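You operate a simulated robot arm through the tools that you are given. There is no shell and no other tool. Be economical: measure what you need, move in short steps, check, and stop when the job is done.

You are at the controls of a simulated two-armed robot. One attempt, no reset.

JOB
Pick up the carton marked "rings" from the top of the test bench with one hand, pass it to the other hand and put it on the bottom board of the reject shelf.

Only the result counts: the job must be done as asked and must still hold three seconds after the hand-in. Knocking over, shifting, dropping, spilling or breaking anything else fails it.

ROBOT AND FRAMES
Two 7-joint arms with two-finger grippers on one trunk, on a base that drives. Base frame: it is fixed to the floor where the robot stands at the start and does not move with it; the origin is under the middle of the robot, x ahead of it, y to its left, z up. Units: m, degrees, N and s.
The left shoulder is at the start at [0.025, 0.215, 1.081], the right one opposite. With the tool pointing down near the work surface each hand reaches from about 0.2 to 0.76 m from the robot's upright axis, wherever it stands, measured 20 degrees to its own side. Places, roughly: bottom board of the reject shelf [0.5, -1.4, 0.3]. Payload 2.2 kg a hand.
The TCP of each hand is the grasp point between the finger pads, 0.019 m short of the fingertips. In the tool frame z runs along the fingers and y along their closing line. The gripper opens to 0.116 m. The gripper's body begins 0.07 m behind the TCP.
Orientation is told as [roll, pitch, yaw] about the base's x, y, z axes, in that order, counted from this pose: with the fingers straight down and closing along the base's y, the tool's x points along the base's -x, its y along +y and its z along -z.

CONTROLS
- The arms move only by the tool servo_tool. It takes "left_steps", "right_steps" or both (then of equal length, played together; a hand with none holds still); each is a list that holds one entry, the list of rows, each a list of 7 numbers: the opening, from 0 (shut) to 1 (fully open), then the shift along the tool's x, y, z in mm, then the turn, a rotation vector about the tool's x, y, z in degrees. In form: [[[grip, x, y, z, rx, ry, rz], ...]]. A call has 1 to 20 rows; each row shifts and turns the commanded pose from where the row before left it, along the tool's axes as they then stand. Rows are played at 5 a second. More than 0.05 m and 8.6 degrees between two rows, or a gripper value outside its range, and nothing of the call is played. Where a pose cannot be reached the arm comes as near as it can. A force on the tool above 40 N (or 10 N above the force at the start of the call, whichever is more), or a blocked arm, ends the call early, and 0.2 s more pass. Each finger halts on what it meets, pressing with about 36 N; the grip force reading is that of the motor and also rises with nothing between the fingers. The clock runs only during rows and for 0.2 s after the last one: add rows that do not move to give the fingers time. The reply holds the time, the measured pose of the TCP, the force on the tool along the base axes, the opening and the grip force, in the units named above and with some noise, with the torque about the TCP (base axes, N m) and any sound that the robot's microphone picked up.
- Cameras (640 x 400 px; columns grow to the right, rows downward): "scene" is now at [0.1305, 0.0074, 1.2485]; the picture's right is [0.10, -1.00, -0.00], its down [-0.61, -0.06, -0.79] and it looks along [0.79, 0.08, -0.61] (base axes); focal length 261 px, centre (320, 200). "left" rides on the left gripper at [0.069, 0.015, -0.096] in its tool frame; the picture's right is [-0.21, 0.98, 0.00], its down [-0.76, -0.17, -0.63] and it looks along [-0.62, -0.14, 0.77] (tool axes); focal length 251 px, centre (320, 200). "right" rides on the right gripper at [0.069, -0.015, -0.096] in its tool frame; the picture's right is [0.21, 0.98, 0.00], its down [-0.76, 0.17, -0.63] and it looks along [-0.62, 0.14, 0.77] (tool axes); focal length 251 px, centre (320, 200). There is no depth. A picture from a camera that has moved, and an enlarged one, comes with that camera's place and axes in the base frame and with its lens.
- capture(camera): a new picture of that camera. The clock stands still meanwhile.
- raise_lower(by): slides the trunk up (or, below 0, down) by that many m; the arms and the scene camera ride with it, the base frame stays. It gives what a move gives, with no picture.
- steer(legs): drives the robot by 1 to 6 legs, each [ahead, left, turn to the left] in m, m and degrees, along the robot's own axes; the way and the turn of a leg run together, so that a leg with both is an arc; at most 1.5 m and 180 degrees a leg. The arms and the cameras ride along, it lands a little off, and it stops where it bumps. It gives what a move gives.
- pan_tilt(pan, tilt): turns the head with the scene camera to pan (to the left, within 80 degrees either way) and tilt (down, from -29 to 69), counted from straight ahead of the robot. It gives what a move gives.
- inspect(camera, box): a new picture of the part [left, top, right, bottom] of that camera's present view, enlarged. The clock stands still meanwhile.
- hand_in(): hands the job in; it is judged then, once.

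Work in short steps. Places have to be worked out from the pictures, the camera data and where the tool is seen: move nearer, look again, correct. Check each grasp and each placing, and mend what went wrong. You have 120 turns and 88 pictures in all, those below and enlarged ones among them. Open the grippers and draw the arms clear of the work before you hand the job in, unless the task says otherwise; then end with one line.

The tools are called after "Request:" as a command line: name --argument value ..., lists and objects as JSON in quotes. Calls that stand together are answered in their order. servo_tool: Moves the arms, as the interface text tells. Its arguments: {"type":"object","properties":{"left_steps":{"type":"array","items":{"type":"array","items":{"type":"array","items":{"type":"number"}}}},"right_steps":{"type":"array","items":{"type":"array","items":{"type":"array","items":{"type":"number"}}}}},"required":[]} The other tools are called the same way: raise_lower (by) slides the trunk up or down; steer (legs) drives the base; pan_tilt (pan, tilt) turns the head that bears the scene camera; capture (camera) takes a picture; inspect (camera, box) takes an enlarged picture of a part of a camera's view; hand_in () hands the job in.

At the start:

```text
time: 0.0
left_tool_pos: [0.5147, 0.1828, 0.9991]
left_ee_rot: [-0.1, 0.1, 0.0]
left_contact_force: [0.6, 0.4, -0.4]
left_torque: [-0.02, 0.02, 0.01]
left_width: 0.1157
left_grasp_force: 0.0
right_tool_pos: [0.6022, -0.2562, 1.0435]
right_ee_rot: [0.0, 0.1, -0.1]
right_contact_force: [-0.6, 1.0, -0.2]
right_torque: [-0.03, 0.0, 0.01]
right_width: 0.1159
right_grasp_force: 0.1
trunk travel left (down, up): [-0.225, 0.265]
robot x, y, heading: [-0.0013, -0.003, 0.0]
head pan, tilt: [5.5, 37.3]
```

scene: 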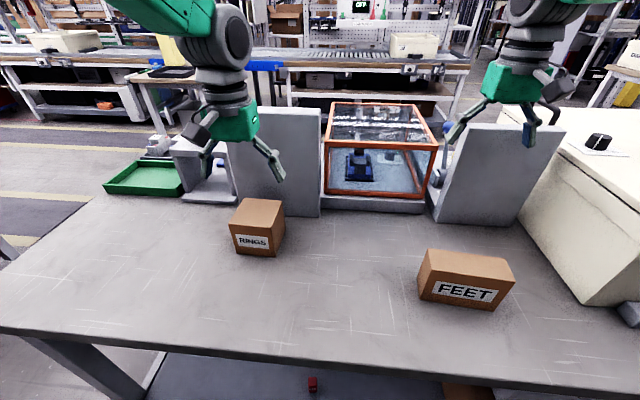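
right: 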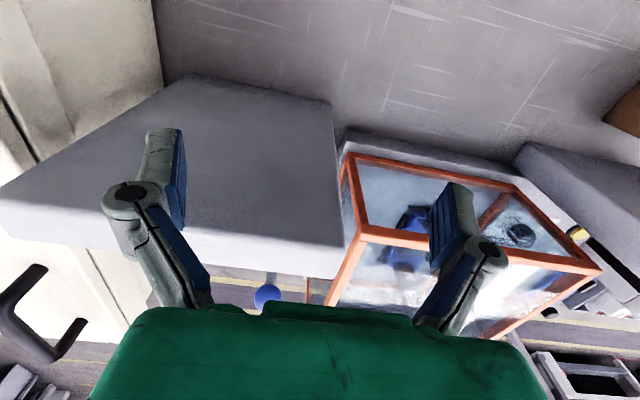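
left: 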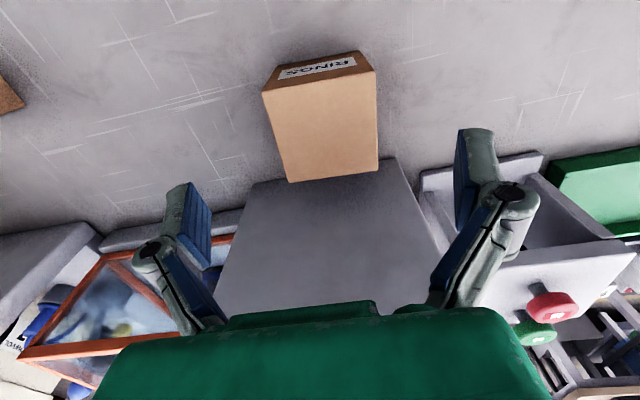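

I first enlarge the view of the rings carton and look toward the shelf.

Request:
inspect --camera "scene" --box '[180, 160, 340, 260]'

Request:
pan_tilt --pan -70 --tilt 35

Request:
capture --camera "scene"

```text
4.00 times, centred on (260, 210) of scene
camera zoom: at [0.1305, 0.0074, 1.2485], right [0.1, -1.0, 0.0], down [-0.61, -0.06, -0.79], along [0.79, 0.08, -0.61], focal length 1045 px, centre (560, 160)
```

zoom: 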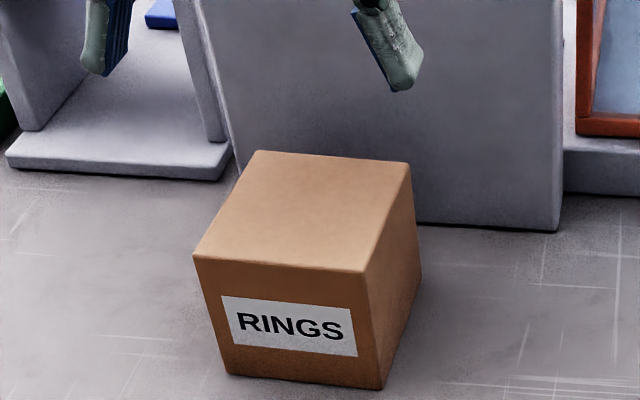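

```text
time: 1.5
left_tool_pos: [0.5105, 0.1835, 1.0018]
left_ee_rot: [0.0, 0.0, 0.0]
left_contact_force: [0.3, 0.1, 0.1]
left_torque: [0.02, -0.04, 0.0]
left_width: 0.116
left_grasp_force: 0.0
right_tool_pos: [0.5998, -0.2573, 1.0457]
right_ee_rot: [0.0, 0.0, -0.1]
right_contact_force: [0.0, -0.2, -0.1]
right_torque: [-0.01, 0.0, 0.01]
right_width: 0.1161
right_grasp_force: 0.1
trunk travel left (down, up): [-0.225, 0.265]
robot x, y, heading: [-0.0014, -0.0001, -0.1]
head pan, tilt: [-70.0, 35.0]
```

```text
83 pictures are left
camera scene: at [0.0744, -0.0838, 1.2522], right [-0.94, -0.34, 0.0], down [-0.2, 0.54, -0.82], along [0.28, -0.77, -0.58], focal length 261 px, centre (320, 200)
```

scene: 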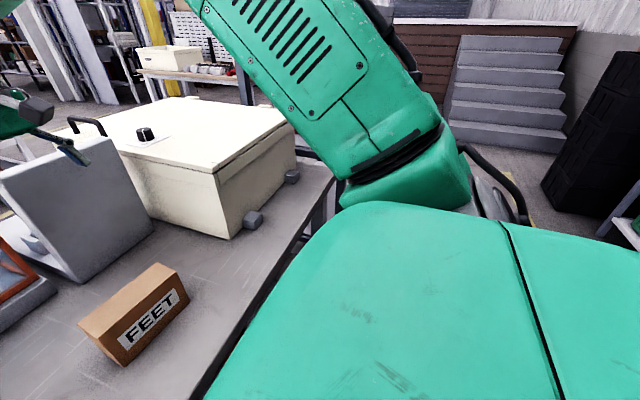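

The two views agree: the rings carton is about an 0.088 m cube with its top at z≈0.892, its centre near (0.542, 0.182) and a yaw of about −3°. I bring the left hand over it, stopping above, and look again.

Request:
servo_tool --left_steps '[[[1, -8, 0, 10, 0, 0, 1], [1, -8, 0, 20, 0, 0, 1], [1, -8, -1, 20, 0, 0, 1], [1, 0, 0, 15, 0, 0, 0], [1, 0, 0, 0, 0, 0, 0]]]'

Request:
capture --camera "left"

Request:
pan_tilt --pan 10 --tilt 37

Request:
inspect --camera "scene" --box '[220, 100, 380, 240]'

```text
time: 2.7
left_tool_pos: [0.5354, 0.1815, 0.9345]
left_ee_rot: [0.0, -0.2, -3.1]
left_contact_force: [-1.6, 0.1, -0.4]
left_torque: [-0.02, 0.0, 0.0]
left_width: 0.116
left_grasp_force: 0.1
right_tool_pos: [0.6001, -0.2564, 1.0455]
right_ee_rot: [0.0, -0.2, 0.0]
right_contact_force: [-0.3, -0.2, -0.3]
right_torque: [0.02, 0.0, 0.0]
right_width: 0.1161
right_grasp_force: 0.0
trunk travel left (down, up): [-0.225, 0.265]
robot x, y, heading: [0.0009, 0.0014, -0.2]
head pan, tilt: [-70.0, 35.0]
```

```text
82 pictures are left
camera left: at [0.4657, 0.2005, 1.0321], right [0.27, 0.96, 0.0], down [0.74, -0.21, 0.63], along [0.61, -0.17, -0.77], focal length 251 px, centre (320, 200)
```

left: 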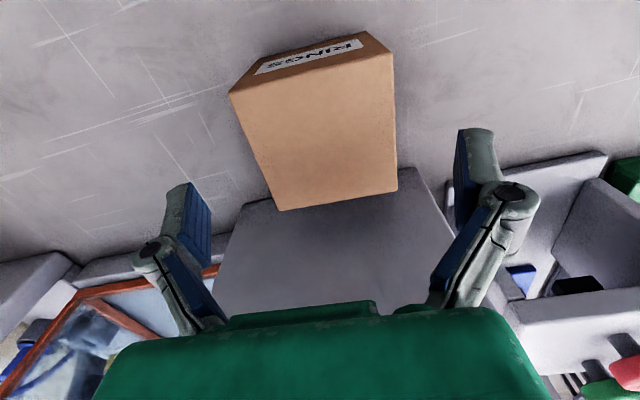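

```text
time: 4.2
left_tool_pos: [0.5353, 0.181, 0.9366]
left_ee_rot: [0.0, -0.1, -3.0]
left_contact_force: [0.4, -0.3, 0.0]
left_torque: [0.03, -0.03, 0.0]
left_width: 0.116
left_grasp_force: 0.0
right_tool_pos: [0.5994, -0.2571, 1.0453]
right_ee_rot: [-0.1, -0.2, 0.1]
right_contact_force: [-1.1, -0.3, 0.1]
right_torque: [0.0, -0.01, 0.03]
right_width: 0.1162
right_grasp_force: 0.1
trunk travel left (down, up): [-0.225, 0.265]
robot x, y, heading: [0.002, -0.0048, 0.0]
head pan, tilt: [10.0, 37.0]
```

```text
2.86 times, centred on (300, 170) of scene
camera zoom: at [0.13, 0.0141, 1.249], right [0.17, -0.98, 0.0], down [-0.6, -0.1, -0.8], along [0.78, 0.14, -0.61], focal length 746 px, centre (377, 286)
```

zoom: 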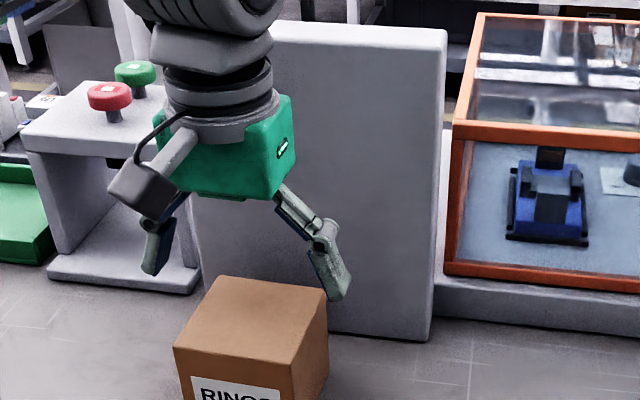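

The carton centre from this view is (0.537, 0.183), in line with the hand. I lower so the pads come 30 mm below its top.

Request:
servo_tool --left_steps '[[[1, 0, 1, 20, 0, 0, 0], [1, 0, 0, 20, 0, 0, 0], [1, 0, 0, 20, 0, 0, 0], [1, 0, 0, 14, 0, 0, 0], [1, 0, 0, 0, 0, 0, 0]]]'

Request:
capture --camera "left"

Request:
inspect --camera "scene" --box '[220, 100, 380, 240]'

```text
time: 5.4
left_tool_pos: [0.5335, 0.1828, 0.8629]
left_ee_rot: [-0.1, -0.3, -3.0]
left_contact_force: [-0.4, 0.2, -0.6]
left_torque: [0.02, 0.01, 0.04]
left_width: 0.1162
left_grasp_force: 0.1
right_tool_pos: [0.5987, -0.2585, 1.0457]
right_ee_rot: [0.0, -0.3, 0.0]
right_contact_force: [-0.4, 0.1, 0.3]
right_torque: [-0.06, -0.01, 0.0]
right_width: 0.116
right_grasp_force: 0.1
trunk travel left (down, up): [-0.225, 0.265]
robot x, y, heading: [0.0002, 0.0003, -0.1]
head pan, tilt: [10.0, 37.0]
```

```text
80 pictures are left
camera left: at [0.466, 0.2012, 0.959], right [0.27, 0.96, 0.0], down [0.75, -0.21, 0.63], along [0.61, -0.17, -0.77], focal length 251 px, centre (320, 200)
```

left: 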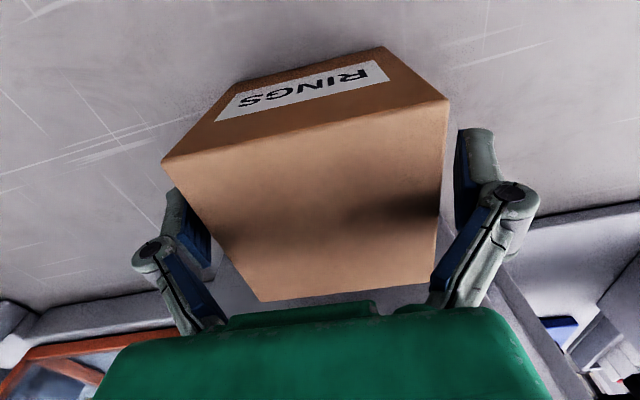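

```text
2.86 times, centred on (300, 170) of scene
camera zoom: at [0.1299, 0.0141, 1.249], right [0.17, -0.98, 0.0], down [-0.6, -0.1, -0.8], along [0.78, 0.14, -0.61], focal length 746 px, centre (377, 286)
```

zoom: 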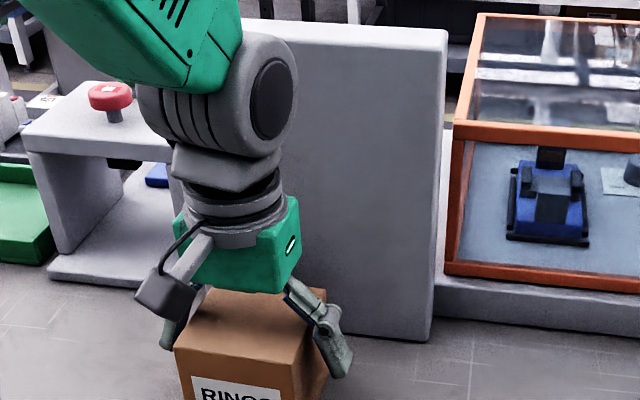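

The fingers straddle the carton. I close, then lift by 30 mm once the width has settled.

Request:
servo_tool --left_steps '[[[0.85, 0, 0, 0, 0, 0, 0], [0.7, 0, 0, 0, 0, 0, 0], [0.5, 0, 0, 0, 0, 0, 0], [0, 0, 0, 0, 0, 0, 0], [0, 0, 0, 0, 0, 0, 0], [0, 0, 0, 0, 0, 0, 0]]]'

Request:
servo_tool --left_steps '[[[0, 0, 0, -10, 0, 0, 0], [0, 0, 0, -20, 0, 0, 0], [0, 0, 0, -20, 0, 0, 0], [0, 0, 0, 0, 0, 0, 0]]]'

Request:
capture --camera "scene"

```text
time: 6.8
left_tool_pos: [0.535, 0.1821, 0.8627]
left_ee_rot: [-0.2, -0.1, -3.1]
left_contact_force: [0.1, -0.8, -1.9]
left_torque: [-0.01, 0.02, -0.02]
left_width: 0.1037
left_grasp_force: 35.7
right_tool_pos: [0.5998, -0.2573, 1.0451]
right_ee_rot: [0.0, -0.1, 0.1]
right_contact_force: [-0.2, 0.3, -0.9]
right_torque: [0.0, 0.01, -0.01]
right_width: 0.116
right_grasp_force: 0.1
trunk travel left (down, up): [-0.225, 0.265]
robot x, y, heading: [-0.0025, 0.0012, 0.1]
head pan, tilt: [10.0, 37.0]
```

```text
time: 7.8
left_tool_pos: [0.5353, 0.1825, 0.9108]
left_ee_rot: [0.0, 0.0, -3.0]
left_contact_force: [0.2, 0.1, -2.1]
left_torque: [-0.01, 0.03, -0.02]
left_width: 0.1036
left_grasp_force: 35.9
right_tool_pos: [0.6001, -0.2569, 1.0451]
right_ee_rot: [0.0, -0.1, 0.1]
right_contact_force: [0.4, -0.1, -0.7]
right_torque: [-0.01, 0.01, 0.0]
right_width: 0.1161
right_grasp_force: 0.0
trunk travel left (down, up): [-0.225, 0.265]
robot x, y, heading: [0.0019, -0.0014, -0.0]
head pan, tilt: [10.0, 37.0]
```

```text
78 pictures are left
camera scene: at [0.1306, 0.0142, 1.2489], right [0.17, -0.98, 0.0], down [-0.6, -0.1, -0.8], along [0.78, 0.14, -0.61], focal length 261 px, centre (320, 200)
```

scene: 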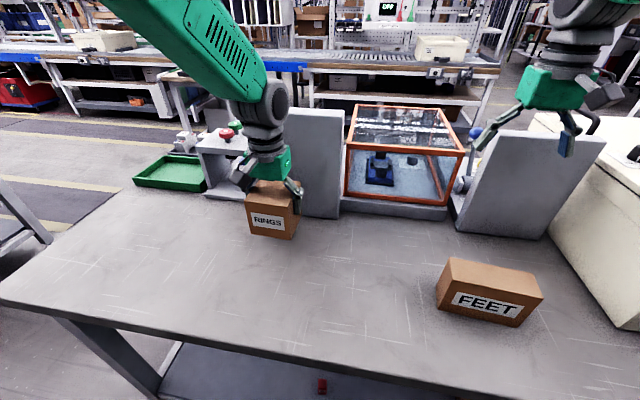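

The lift reads about 2 N of load, but the width of 0.104 is larger than I judged, so I check the grip closely.

Request:
inspect --camera "scene" --box '[220, 120, 340, 250]'

Request:
capture --camera "left"

```text
3.08 times, centred on (280, 185) of scene
camera zoom: at [0.1306, 0.0142, 1.2489], right [0.17, -0.98, 0.0], down [-0.6, -0.1, -0.8], along [0.78, 0.14, -0.61], focal length 804 px, centre (443, 246)
```

zoom: 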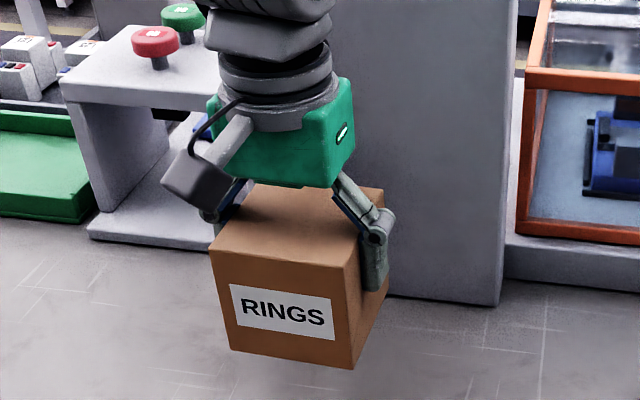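

```text
76 pictures are left
camera left: at [0.4669, 0.2024, 1.0081], right [0.27, 0.96, 0.0], down [0.75, -0.21, 0.63], along [0.61, -0.17, -0.77], focal length 251 px, centre (320, 200)
```

left: 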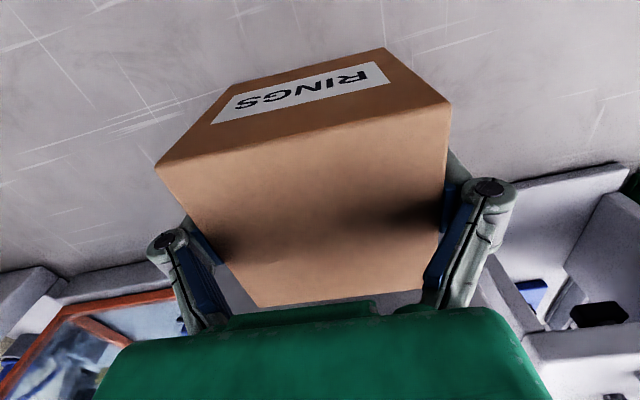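

The grasp is firm. I raise the carton, then back straight off the bench and look toward the shelf.

Request:
servo_tool --left_steps '[[[0, 0, 0, -30, 0, 0, 0], [0, 0, 0, -40, 0, 0, 0], [0, 0, 0, -30, 0, 0, 0], [0, 0, 0, 0, 0, 0, 0]]]'

Request:
steer --legs '[[-0.4, 0, 0]]'

Request:
pan_tilt --pan -50 --tilt 35

Request:
capture --camera "scene"

```text
time: 8.8
left_tool_pos: [0.5359, 0.182, 1.0122]
left_ee_rot: [0.0, -0.1, -3.0]
left_contact_force: [-0.8, -0.3, -1.5]
left_torque: [-0.02, 0.06, 0.02]
left_width: 0.1035
left_grasp_force: 35.9
right_tool_pos: [0.5993, -0.2568, 1.0461]
right_ee_rot: [0.0, 0.0, -0.1]
right_contact_force: [0.5, -0.3, 0.3]
right_torque: [0.03, 0.0, -0.01]
right_width: 0.116
right_grasp_force: 0.1
trunk travel left (down, up): [-0.225, 0.265]
robot x, y, heading: [0.0021, 0.0002, 0.1]
head pan, tilt: [10.0, 37.0]
```

```text
time: 11.3
left_tool_pos: [0.1353, 0.1809, 1.0104]
left_ee_rot: [0.1, -0.2, -3.3]
left_contact_force: [-0.5, -0.4, -2.2]
left_torque: [-0.04, -0.01, 0.0]
left_width: 0.1041
left_grasp_force: 36.4
right_tool_pos: [0.1963, -0.2605, 1.0448]
right_ee_rot: [0.0, -0.1, -0.2]
right_contact_force: [0.8, 1.3, 0.5]
right_torque: [-0.02, -0.03, -0.05]
right_width: 0.1159
right_grasp_force: 0.1
trunk travel left (down, up): [-0.225, 0.265]
robot x, y, heading: [-0.4037, 0.0017, -0.4]
head pan, tilt: [10.0, 37.0]
```

```text
time: 12.6
left_tool_pos: [0.1314, 0.1808, 1.0129]
left_ee_rot: [0.1, -0.4, -3.3]
left_contact_force: [0.1, 0.0, -2.4]
left_torque: [-0.01, 0.03, -0.02]
left_width: 0.1034
left_grasp_force: 36.3
right_tool_pos: [0.1927, -0.2603, 1.0469]
right_ee_rot: [0.0, -0.3, -0.3]
right_contact_force: [-0.7, 0.5, 0.2]
right_torque: [-0.03, 0.02, -0.01]
right_width: 0.1159
right_grasp_force: 0.0
trunk travel left (down, up): [-0.225, 0.265]
robot x, y, heading: [-0.404, 0.0028, -0.3]
head pan, tilt: [-50.0, 35.0]
```

```text
75 pictures are left
camera scene: at [-0.3012, -0.0679, 1.2521], right [-0.77, -0.64, 0.0], down [-0.37, 0.44, -0.82], along [0.52, -0.63, -0.58], focal length 261 px, centre (320, 200)
```

scene: 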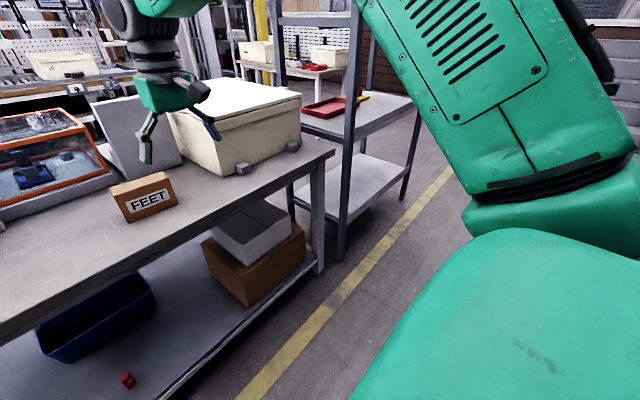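

The shelf stands beyond the bench's right end: an upper board with a red tray and an apparently empty lower board. I turn the robot to the right for a clear view.

Request:
steer --legs '[[0, 0, -60]]'

Request:
pan_tilt --pan 0 --tilt 30

Request:
capture --camera "scene"

```text
time: 15.7
left_tool_pos: [0.0183, -0.3741, 1.0128]
left_ee_rot: [0.0, -0.3, -63.7]
left_contact_force: [0.4, -0.7, -3.0]
left_torque: [-0.02, 0.01, 0.0]
left_width: 0.1035
left_grasp_force: 36.2
right_tool_pos: [-0.3339, -0.6441, 1.0472]
right_ee_rot: [0.0, -0.3, -60.7]
right_contact_force: [0.8, 0.8, 0.7]
right_torque: [-0.04, 0.01, -0.01]
right_width: 0.116
right_grasp_force: 0.0
trunk travel left (down, up): [-0.225, 0.265]
robot x, y, heading: [-0.4017, 0.0001, -60.8]
head pan, tilt: [-50.0, 35.0]
```

```text
time: 16.9
left_tool_pos: [0.0154, -0.3716, 1.0151]
left_ee_rot: [0.0, -0.4, -63.7]
left_contact_force: [0.0, -1.2, -1.6]
left_torque: [-0.01, -0.03, 0.0]
left_width: 0.1035
left_grasp_force: 36.5
right_tool_pos: [-0.3361, -0.6407, 1.0504]
right_ee_rot: [0.0, -0.5, -60.7]
right_contact_force: [-0.1, -0.8, -0.9]
right_torque: [-0.01, 0.03, 0.02]
right_width: 0.1159
right_grasp_force: 0.0
trunk travel left (down, up): [-0.225, 0.265]
robot x, y, heading: [-0.4043, 0.0014, -60.8]
head pan, tilt: [0.0, 30.0]
```

```text
74 pictures are left
camera scene: at [-0.3361, -0.1167, 1.2598], right [-0.87, -0.49, 0.0], down [-0.25, 0.44, -0.86], along [0.42, -0.75, -0.5], focal length 261 px, centre (320, 200)
```

scene: 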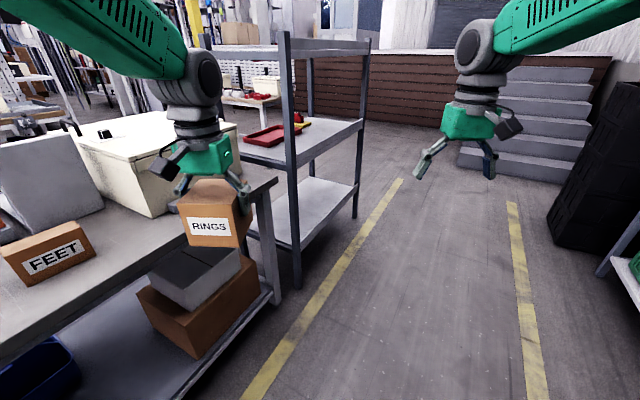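

Shelf front face is at x≈0.31, spanning y≈−1.0 to −1.9 with the aisle side open and the mid board at z≈0.77. I plan to take the carton with the right hand held horizontally, pointing 45° left with its camera on top, so I start turning the right hand that way.

Request:
servo_tool --right_steps '[[[1, 0, 0, 0, -5.6, 2.32, 5.6], [1, 0, 0, 0, -5.6, 2.32, 5.6], [1, 0, 0, 0, -5.6, 2.32, 5.6], [1, 0, 0, 0, -5.6, 2.32, 5.6], [1, 0, 0, 0, -5.6, 2.32, 5.6], [1, 0, 0, 0, -5.6, 2.32, 5.6], [1, 0, 0, 0, -5.6, 2.32, 5.6], [1, 0, 0, 0, -5.6, 2.32, 5.6], [1, 0, 0, 0, -5.6, 2.32, 5.6]]]'

Request:
capture --camera "scene"

```text
time: 18.9
left_tool_pos: [0.0147, -0.3719, 1.0145]
left_ee_rot: [0.3, -0.5, -63.6]
left_contact_force: [0.1, 0.0, -2.7]
left_torque: [0.02, -0.01, 0.02]
left_width: 0.1037
left_grasp_force: 36.3
right_tool_pos: [-0.3378, -0.6436, 1.0509]
right_ee_rot: [40.8, 37.2, -100.7]
right_contact_force: [0.3, -0.5, -0.3]
right_torque: [0.01, 0.0, 0.0]
right_width: 0.116
right_grasp_force: 0.1
trunk travel left (down, up): [-0.225, 0.265]
robot x, y, heading: [-0.4012, 0.0031, -60.7]
head pan, tilt: [0.0, 30.0]
```

```text
73 pictures are left
camera scene: at [-0.3383, -0.1178, 1.2598], right [-0.87, -0.49, 0.0], down [-0.24, 0.44, -0.86], along [0.42, -0.75, -0.5], focal length 261 px, centre (320, 200)
```

scene: 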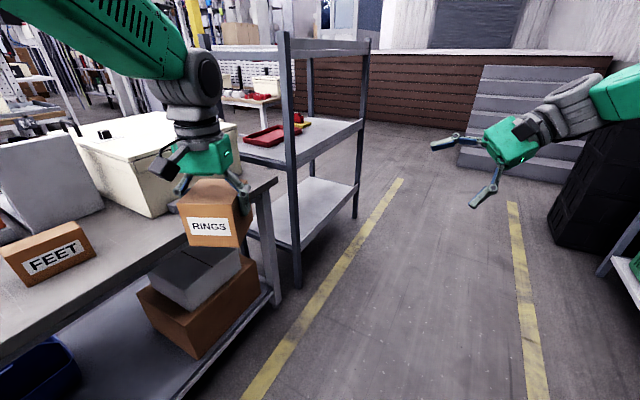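

The turn is tracking well; I finish the second half of it.

Request:
servo_tool --right_steps '[[[1, 0, 0, 0, -5.6, 2.32, 5.6], [1, 0, 0, 0, -5.6, 2.32, 5.6], [1, 0, 0, 0, -5.6, 2.32, 5.6], [1, 0, 0, 0, -5.6, 2.32, 5.6], [1, 0, 0, 0, -5.6, 2.32, 5.6], [1, 0, 0, 0, -5.6, 2.32, 5.6], [1, 0, 0, 0, -5.6, 2.32, 5.6], [1, 0, 0, 0, -5.6, 2.32, 5.6], [1, 0, 0, 0, -5.6, 2.32, 5.6], [1, 0, 0, 0, 0, 0, 0]]]'

Request:
capture --camera "scene"

Request:
capture --camera "right"

```text
time: 21.1
left_tool_pos: [0.0165, -0.3719, 1.0139]
left_ee_rot: [0.1, -0.5, -63.7]
left_contact_force: [0.3, -0.1, -2.5]
left_torque: [0.01, 0.04, 0.0]
left_width: 0.1035
left_grasp_force: 36.2
right_tool_pos: [-0.3363, -0.6423, 1.0495]
right_ee_rot: [135.0, 89.5, -60.6]
right_contact_force: [-0.3, -0.5, 1.0]
right_torque: [0.02, 0.01, -0.01]
right_width: 0.1162
right_grasp_force: 0.1
trunk travel left (down, up): [-0.225, 0.265]
robot x, y, heading: [-0.3979, 0.0006, -60.8]
head pan, tilt: [0.0, 30.0]
```

```text
72 pictures are left
camera scene: at [-0.3383, -0.1173, 1.2598], right [-0.87, -0.49, 0.0], down [-0.24, 0.44, -0.86], along [0.42, -0.75, -0.5], focal length 261 px, centre (320, 200)
```

scene: 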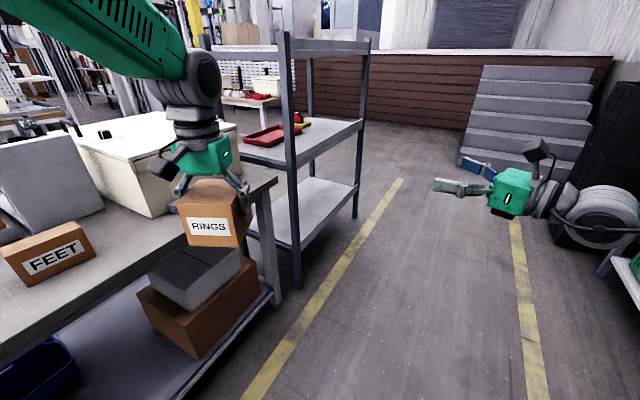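

```text
71 pictures are left
camera right: at [-0.4261, -0.6012, 1.1172], right [-0.26, -0.94, 0.22], down [-0.65, 0.01, -0.76], along [0.71, -0.34, -0.61], focal length 251 px, centre (320, 200)
```

right: 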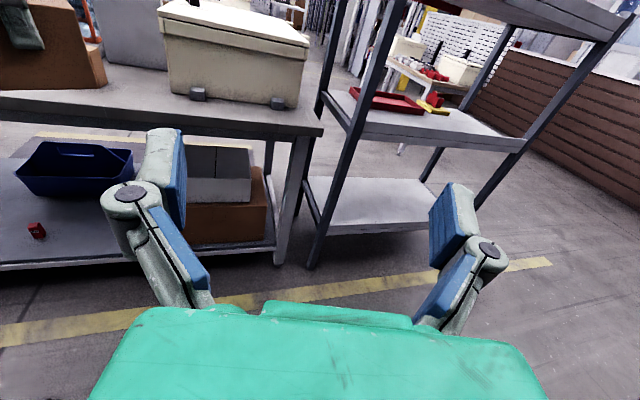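

The right hand is horizontal, pointing 45° left of the robot's heading with the camera on top. Now I swing the left hand inward and yaw it 42° so the carton's free faces line up with the right fingers.

Request:
servo_tool --left_steps '[[[0, -11, -20, 0, 0, 0, 0], [0, -11, -20, 0, 0, 0, 0], [0, -11, -18, 0, 0, 0, 0], [0, 0, 0, 0, 0, 0, 7], [0, 0, 0, 0, 0, 0, 7], [0, 0, 0, 0, 0, 0, 7], [0, 0, 0, 0, 0, 0, 7], [0, 0, 0, 0, 0, 0, 7], [0, 0, 0, 0, 0, 0, 7], [0, 0, 0, 0, 0, 0, 0]]]'

Request:
capture --camera "scene"

Request:
capture --camera "right"

```text
time: 23.2
left_tool_pos: [-0.0217, -0.4272, 1.0164]
left_ee_rot: [0.4, -0.4, -105.9]
left_contact_force: [-0.2, 0.8, -0.8]
left_torque: [-0.03, 0.03, 0.03]
left_width: 0.1037
left_grasp_force: 35.7
right_tool_pos: [-0.3378, -0.6427, 1.051]
right_ee_rot: [136.2, 89.5, -59.7]
right_contact_force: [0.0, -0.7, 0.8]
right_torque: [0.0, 0.0, 0.0]
right_width: 0.1161
right_grasp_force: 0.1
trunk travel left (down, up): [-0.225, 0.265]
robot x, y, heading: [-0.4044, 0.0034, -60.8]
head pan, tilt: [0.0, 30.0]
```

```text
70 pictures are left
camera scene: at [-0.3384, -0.1176, 1.2598], right [-0.87, -0.49, 0.0], down [-0.24, 0.44, -0.86], along [0.42, -0.75, -0.5], focal length 261 px, centre (320, 200)
```

scene: 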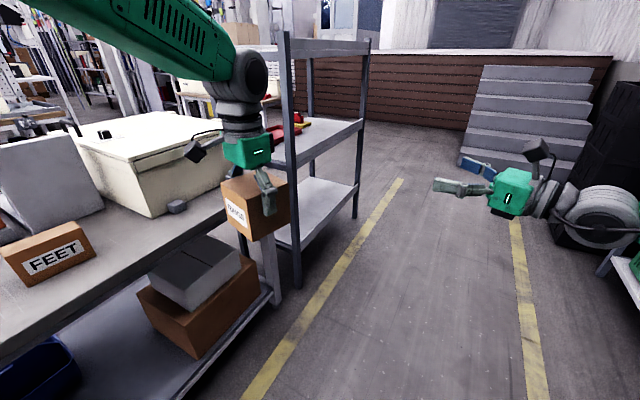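

```text
69 pictures are left
camera right: at [-0.4262, -0.6015, 1.1172], right [-0.26, -0.94, 0.22], down [-0.65, 0.0, -0.76], along [0.71, -0.34, -0.61], focal length 251 px, centre (320, 200)
```

right: 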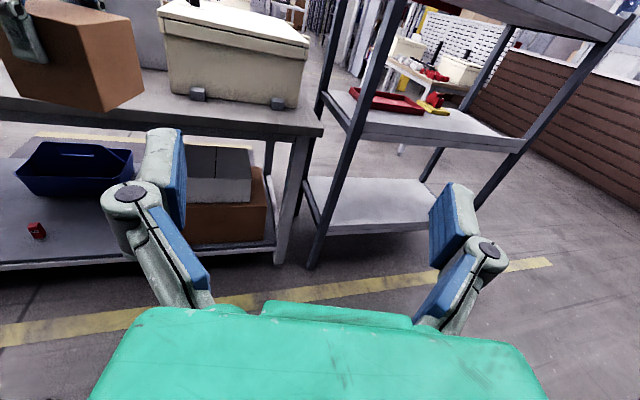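

Box centre is judged at (−0.023, −0.431, 1.002); relative to the right TCP it is 245 mm ahead, 289 mm to its −y and 48 mm lower. I move the right hand sideways to a stand-off in line with the carton.

Request:
servo_tool --right_steps '[[[1, -8, -36, 8, 0, 0, 0], [1, -8, -36, 8, 0, 0, 0], [1, -8, -36, 8, 0, 0, 0], [1, -8, -36, 8, 0, 0, 0], [1, -8, -36, 8, 0, 0, 0], [1, -8, -36, 8, 0, 0, 0], [1, -8, -36, 8, 0, 0, 0], [1, -7, -37, 8, 0, 0, 0], [1, 0, 0, 0, 0, 0, 0], [1, 0, 0, 0, 0, 0, 0]]]'

Request:
capture --camera "scene"

Request:
capture --camera "right"

```text
time: 25.4
left_tool_pos: [-0.022, -0.4286, 1.016]
left_ee_rot: [0.5, -0.4, -105.7]
left_contact_force: [0.1, -0.8, -2.8]
left_torque: [0.06, 0.0, -0.01]
left_width: 0.1036
left_grasp_force: 35.7
right_tool_pos: [-0.1963, -0.3827, 0.9853]
right_ee_rot: [135.4, 89.5, -60.3]
right_contact_force: [0.1, -0.2, 0.5]
right_torque: [0.02, 0.01, 0.0]
right_width: 0.1162
right_grasp_force: 0.0
trunk travel left (down, up): [-0.225, 0.265]
robot x, y, heading: [-0.4038, -0.0023, -60.6]
head pan, tilt: [0.0, 30.0]
```

```text
68 pictures are left
camera scene: at [-0.337, -0.117, 1.2598], right [-0.87, -0.49, 0.0], down [-0.25, 0.44, -0.86], along [0.42, -0.75, -0.5], focal length 261 px, centre (320, 200)
```

scene: 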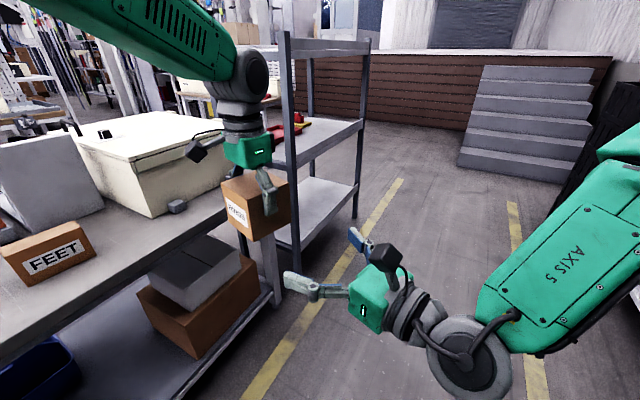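

```text
67 pictures are left
camera right: at [-0.2853, -0.3414, 1.0534], right [-0.26, -0.94, 0.22], down [-0.65, 0.0, -0.76], along [0.71, -0.34, -0.61], focal length 251 px, centre (320, 200)
```

right: 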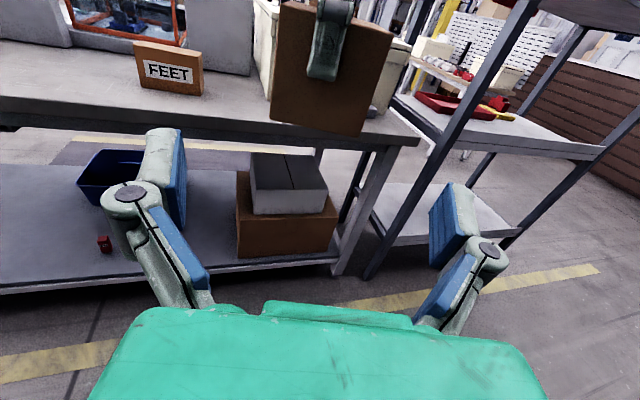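

From the right camera the near face is centred about 4 mm to tool +y and 13 mm above the TCP, with matching tilt. I correct 4 mm and advance 100 mm, then look.

Request:
servo_tool --right_steps '[[[1, 0, 4, 20, 0, 0, 0], [1, 0, 0, 25, 0, 0, 0], [1, 0, 0, 25, 0, 0, 0], [1, 0, 0, 25, 0, 0, 0], [1, 0, 0, 0, 0, 0, 0], [1, 0, 0, 0, 0, 0, 0]]]'

Request:
capture --camera "right"

Request:
capture --camera "left"

Request:
inspect --camera "scene" --box '[180, 100, 420, 330]'

```text
time: 26.9
left_tool_pos: [-0.0201, -0.4284, 1.0157]
left_ee_rot: [0.5, -0.4, -105.7]
left_contact_force: [0.8, 0.2, -1.8]
left_torque: [0.01, 0.02, -0.03]
left_width: 0.1036
left_grasp_force: 36.4
right_tool_pos: [-0.1046, -0.4098, 0.9865]
right_ee_rot: [129.6, 89.6, -66.1]
right_contact_force: [0.2, 0.5, -0.2]
right_torque: [-0.01, -0.02, 0.03]
right_width: 0.1159
right_grasp_force: 0.0
trunk travel left (down, up): [-0.225, 0.265]
robot x, y, heading: [-0.404, 0.0028, -60.8]
head pan, tilt: [0.0, 30.0]
```

```text
66 pictures are left
camera right: at [-0.1933, -0.3693, 1.0539], right [-0.26, -0.94, 0.22], down [-0.65, 0.0, -0.76], along [0.71, -0.34, -0.61], focal length 251 px, centre (320, 200)
```

right: 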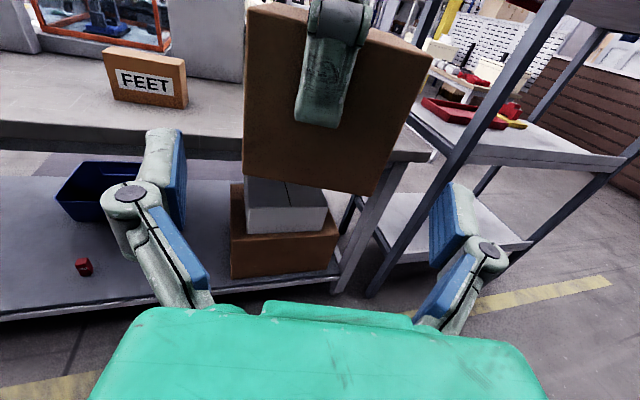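

```text
65 pictures are left
camera left: at [0.0113, -0.3638, 1.1113], right [0.88, -0.47, 0.01], down [-0.37, -0.68, 0.64], along [-0.29, -0.56, -0.77], focal length 251 px, centre (320, 200)
```

left: 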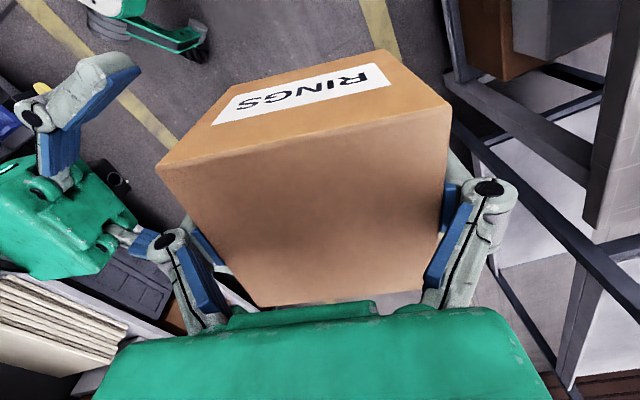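

```text
1.74 times, centred on (300, 215) of scene
camera zoom: at [-0.3356, -0.1166, 1.2598], right [-0.87, -0.49, 0.0], down [-0.25, 0.44, -0.86], along [0.42, -0.75, -0.5], focal length 454 px, centre (355, 174)
```

zoom: 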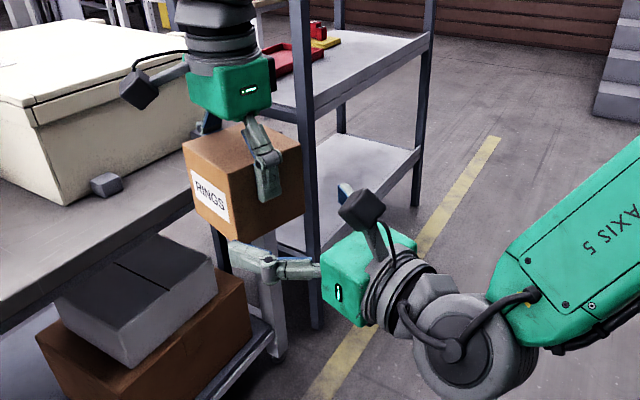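

The carton is now centred between the right fingers, with its face about 40 mm ahead of the TCP. I advance another 58 mm so the pads straddle it.

Request:
servo_tool --right_steps '[[[1, 0, 0, 15, 0, 0, 0], [1, 0, 0, 15, 0, 0, 0], [1, 0, 0, 15, 0, 0, 0], [1, 0, 0, 13, 0, 0, 0], [1, 0, 0, 0, 0, 0, 0], [1, 0, 0, 0, 0, 0, 0]]]'

Request:
capture --camera "right"

Request:
capture --camera "left"

Request:
inspect --camera "scene" --box '[200, 120, 400, 280]'

```text
time: 28.2
left_tool_pos: [-0.0198, -0.4274, 1.016]
left_ee_rot: [0.4, -0.4, -105.6]
left_contact_force: [0.6, -0.7, -1.7]
left_torque: [0.02, 0.0, 0.01]
left_width: 0.1036
left_grasp_force: 35.8
right_tool_pos: [-0.0488, -0.4262, 0.9872]
right_ee_rot: [127.2, 89.5, -68.4]
right_contact_force: [0.9, 0.4, -0.8]
right_torque: [0.03, 0.02, 0.03]
right_width: 0.1157
right_grasp_force: 0.1
trunk travel left (down, up): [-0.225, 0.265]
robot x, y, heading: [-0.4043, -0.0013, -60.5]
head pan, tilt: [0.0, 30.0]
```

```text
63 pictures are left
camera right: at [-0.137, -0.3855, 1.0542], right [-0.26, -0.94, 0.22], down [-0.65, 0.0, -0.76], along [0.71, -0.35, -0.61], focal length 251 px, centre (320, 200)
```

right: 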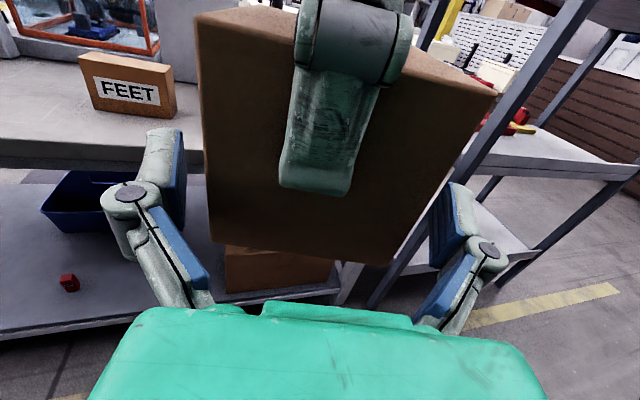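

```text
62 pictures are left
camera left: at [0.0118, -0.3635, 1.1112], right [0.88, -0.47, 0.01], down [-0.37, -0.68, 0.64], along [-0.29, -0.56, -0.77], focal length 251 px, centre (320, 200)
```

left: 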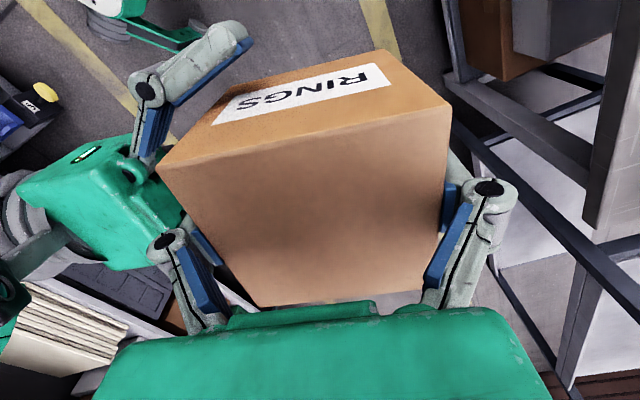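

```text
2.50 times, centred on (300, 200) of scene
camera zoom: at [-0.335, -0.1164, 1.2597], right [-0.87, -0.49, 0.0], down [-0.25, 0.44, -0.86], along [0.42, -0.75, -0.5], focal length 653 px, centre (370, 200)
```

zoom: 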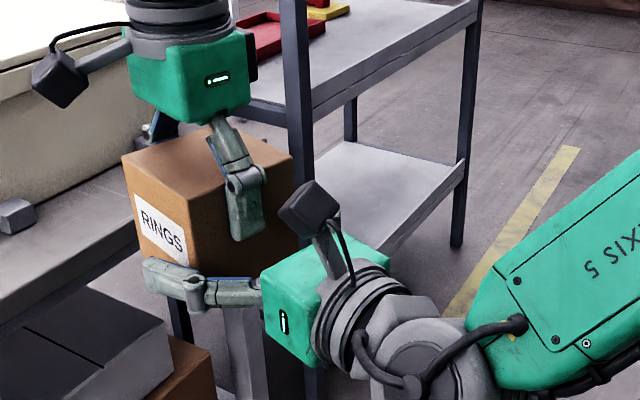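

The fingers are either side of the carton with even gaps and no contact force. I go 8 mm deeper and close the right hand.

Request:
servo_tool --right_steps '[[[1, 0, 0, 8, 0, 0, 0], [1, 0, 0, 0, 0, 0, 0], [0.92, 0, 0, 0, 0, 0, 0], [0.85, 0, 0, 0, 0, 0, 0], [0.7, 0, 0, 0, 0, 0, 0], [0.4, 0, 0, 0, 0, 0, 0], [0, 0, 0, 0, 0, 0, 0], [0, 0, 0, 0, 0, 0, 0], [0, 0, 0, 0, 0, 0, 0]]]'

Request:
capture --camera "right"

Request:
capture --camera "left"

```text
time: 30.2
left_tool_pos: [-0.021, -0.4267, 1.015]
left_ee_rot: [0.2, -0.5, -105.8]
left_contact_force: [-23.3, -1.8, 0.9]
left_torque: [-0.09, 0.83, 0.28]
left_width: 0.1036
left_grasp_force: 35.7
right_tool_pos: [-0.0407, -0.4291, 0.9848]
right_ee_rot: [129.0, 89.4, -66.7]
right_contact_force: [23.2, 1.2, -1.2]
right_torque: [0.06, -0.13, -0.29]
right_width: 0.1018
right_grasp_force: 35.7
trunk travel left (down, up): [-0.225, 0.265]
robot x, y, heading: [-0.4033, 0.0034, -60.4]
head pan, tilt: [0.0, 30.0]
```

```text
60 pictures are left
camera right: at [-0.1295, -0.3866, 1.0533], right [-0.26, -0.94, 0.22], down [-0.65, 0.0, -0.76], along [0.71, -0.35, -0.61], focal length 251 px, centre (320, 200)
```

right: 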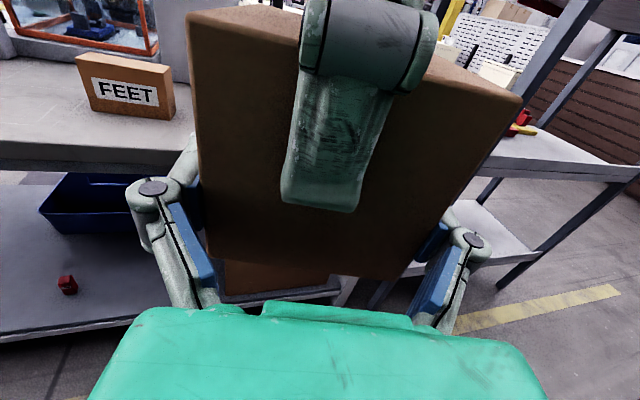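

```text
59 pictures are left
camera left: at [0.0106, -0.3637, 1.1113], right [0.88, -0.47, 0.01], down [-0.37, -0.68, 0.64], along [-0.3, -0.56, -0.77], focal length 251 px, centre (320, 200)
```

left: 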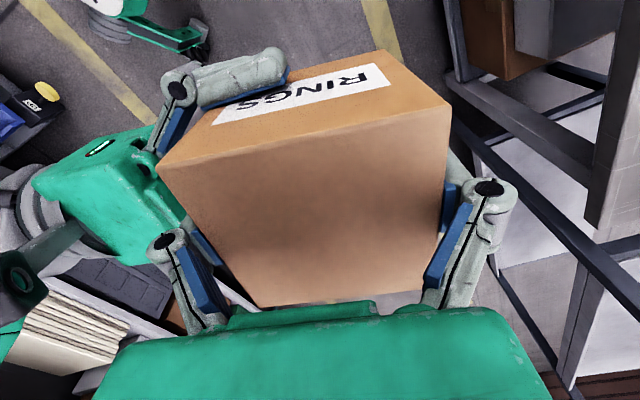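

Both hands hold the carton, but they pull on each other by 23 N along the right hand's finger line. I ease the right hand forward 2 mm at a time to relax that.

Request:
servo_tool --right_steps '[[[0, 0, 0, 2, 0, 0, 0], [0, 0, 0, 0, 0, 0, 0]]]'

```text
time: 30.9
left_tool_pos: [-0.0208, -0.4277, 1.0149]
left_ee_rot: [0.3, -0.5, -105.7]
left_contact_force: [-21.1, -6.5, 1.4]
left_torque: [0.29, 0.86, 0.44]
left_width: 0.1037
left_grasp_force: 35.7
right_tool_pos: [-0.0389, -0.4289, 0.9858]
right_ee_rot: [124.9, 89.4, -70.9]
right_contact_force: [21.5, 4.8, -0.9]
right_torque: [-0.39, -0.18, -0.3]
right_width: 0.1032
right_grasp_force: 36.1
trunk travel left (down, up): [-0.225, 0.265]
robot x, y, heading: [-0.4014, 0.0017, -60.7]
head pan, tilt: [0.0, 30.0]
```

Little change; I try 4 mm more.

Request:
servo_tool --right_steps '[[[0, 0, 0, 2, 0, 0, 0], [0, 0, 0, 2, 0, 0, 0], [0, 0, 0, 0, 0, 0, 0]]]'

```text
time: 31.6
left_tool_pos: [-0.0193, -0.4262, 1.0156]
left_ee_rot: [0.7, -0.5, -105.6]
left_contact_force: [5.6, -21.2, -5.3]
left_torque: [0.28, 0.72, 0.42]
left_width: 0.1037
left_grasp_force: 36.5
right_tool_pos: [-0.0355, -0.4284, 0.985]
right_ee_rot: [126.4, 89.4, -69.0]
right_contact_force: [-6.4, 20.2, 2.6]
right_torque: [-0.9, -0.97, -0.03]
right_width: 0.1036
right_grasp_force: 36.0
trunk travel left (down, up): [-0.225, 0.265]
robot x, y, heading: [-0.3977, -0.0008, -60.5]
head pan, tilt: [0.0, 30.0]
```

The along-finger pull has gone; now a sideways 20 N remains, which I relieve with a small shift of the right hand to +y.

Request:
servo_tool --right_steps '[[[0, 0, -1.5, -0.5, 0, 0, 0], [0, 0, 0, 0, 0, 0, 0]]]'

```text
time: 32.2
left_tool_pos: [-0.0176, -0.4278, 1.0145]
left_ee_rot: [0.7, -0.4, -105.6]
left_contact_force: [17.6, -17.4, -6.7]
left_torque: [-0.38, -0.23, -0.62]
left_width: 0.1036
left_grasp_force: 35.9
right_tool_pos: [-0.0354, -0.4275, 0.9854]
right_ee_rot: [125.2, 89.5, -70.4]
right_contact_force: [-18.3, 17.8, 4.4]
right_torque: [-0.07, -0.41, 0.93]
right_width: 0.1039
right_grasp_force: 36.0
trunk travel left (down, up): [-0.225, 0.265]
robot x, y, heading: [-0.4006, 0.0037, -60.9]
head pan, tilt: [0.0, 30.0]
```

The hand now pushes slightly; I back it 2 mm and let it settle.

Request:
servo_tool --right_steps '[[[0, 0, -1, -2, 0, 0, 0], [0, 0, 0, 0, 0, 0, 0], [0, 0, 0, 0, 0, 0, 0], [0, 0, 0, 0, 0, 0, 0]]]'

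```text
time: 33.2
left_tool_pos: [-0.0207, -0.4265, 1.0158]
left_ee_rot: [0.4, -0.3, -105.7]
left_contact_force: [9.6, -0.3, 0.4]
left_torque: [-0.74, -1.04, -0.98]
left_width: 0.1036
left_grasp_force: 35.2
right_tool_pos: [-0.0383, -0.4271, 0.9846]
right_ee_rot: [120.9, 89.5, -74.9]
right_contact_force: [-10.4, 1.1, 0.2]
right_torque: [0.71, 0.75, 1.03]
right_width: 0.1037
right_grasp_force: 36.1
trunk travel left (down, up): [-0.225, 0.265]
robot x, y, heading: [-0.4044, 0.0009, -60.4]
head pan, tilt: [0.0, 30.0]
```

Residual force is now about 10 N, good enough. I open the left hand, holding the right closed.

Request:
servo_tool --left_steps '[[[0.6, 0, 0, 0, 0, 0, 0], [0.9, 0, 0, 0, 0, 0, 0], [1, 0, 0, 0, 0, 0, 0], [1, 0, 0, 0, 0, 0, 0]]]' --right_steps '[[[0, 0, 0, 0, 0, 0, 0], [0, 0, 0, 0, 0, 0, 0], [0, 0, 0, 0, 0, 0, 0], [0, 0, 0, 0, 0, 0, 0]]]'

Request:
capture --camera "right"

Request:
capture --camera "left"

```text
time: 34.2
left_tool_pos: [-0.0217, -0.427, 1.0153]
left_ee_rot: [0.4, -0.4, -105.8]
left_contact_force: [-0.2, -0.6, -0.3]
left_torque: [0.0, 0.01, -0.02]
left_width: 0.116
left_grasp_force: 0.1
right_tool_pos: [-0.0367, -0.4268, 0.9868]
right_ee_rot: [127.8, 89.4, -67.8]
right_contact_force: [0.7, 0.1, -0.9]
right_torque: [0.0, 0.03, -0.01]
right_width: 0.1036
right_grasp_force: 36.3
trunk travel left (down, up): [-0.225, 0.265]
robot x, y, heading: [-0.4027, 0.0023, -60.7]
head pan, tilt: [0.0, 30.0]
```

```text
58 pictures are left
camera right: at [-0.1258, -0.3855, 1.0536], right [-0.26, -0.94, 0.22], down [-0.65, 0.0, -0.76], along [0.71, -0.35, -0.61], focal length 251 px, centre (320, 200)
```

right: 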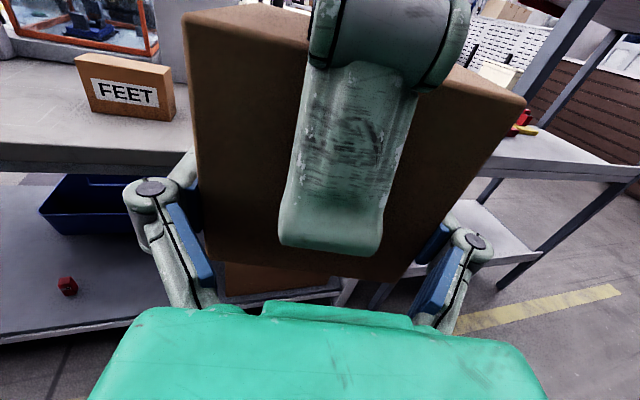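

```text
57 pictures are left
camera left: at [0.0115, -0.3635, 1.1111], right [0.88, -0.47, 0.01], down [-0.37, -0.68, 0.64], along [-0.29, -0.56, -0.77], focal length 251 px, centre (320, 200)
```

left: 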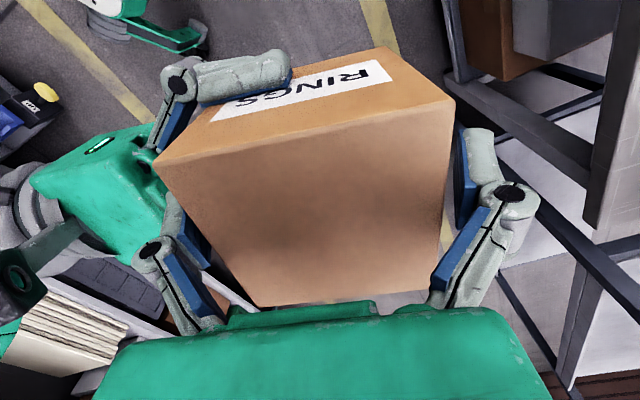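

The right hand alone holds the carton. I lift the left hand straight up and clear.

Request:
servo_tool --left_steps '[[[1, 0, 0, -10, 0, 0, 0], [1, 0, 0, -20, 0, 0, 0], [1, 0, 0, -30, 0, 0, 0], [1, 0, 0, -30, 0, 0, 0], [1, 0, 0, -30, 0, 0, 0], [1, 0, 0, -30, 0, 0, 0], [1, 0, 0, 0, 0, 0, 0]]]'

Request:
capture --camera "scene"

```text
time: 35.9
left_tool_pos: [-0.0225, -0.4256, 1.1657]
left_ee_rot: [0.5, -0.4, -105.7]
left_contact_force: [0.5, 0.2, 0.7]
left_torque: [-0.02, -0.02, 0.02]
left_width: 0.116
left_grasp_force: 0.1
right_tool_pos: [-0.0368, -0.4262, 0.9867]
right_ee_rot: [127.0, 89.6, -68.7]
right_contact_force: [0.3, -0.2, 0.7]
right_torque: [0.04, 0.04, -0.01]
right_width: 0.1035
right_grasp_force: 36.2
trunk travel left (down, up): [-0.225, 0.265]
robot x, y, heading: [-0.4002, 0.0008, -60.8]
head pan, tilt: [0.0, 30.0]
```

```text
56 pictures are left
camera scene: at [-0.335, -0.1165, 1.2597], right [-0.87, -0.49, 0.0], down [-0.25, 0.44, -0.86], along [0.42, -0.75, -0.5], focal length 261 px, centre (320, 200)
```

scene: 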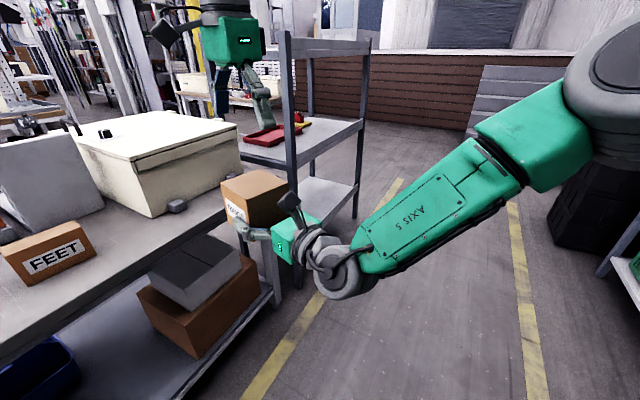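

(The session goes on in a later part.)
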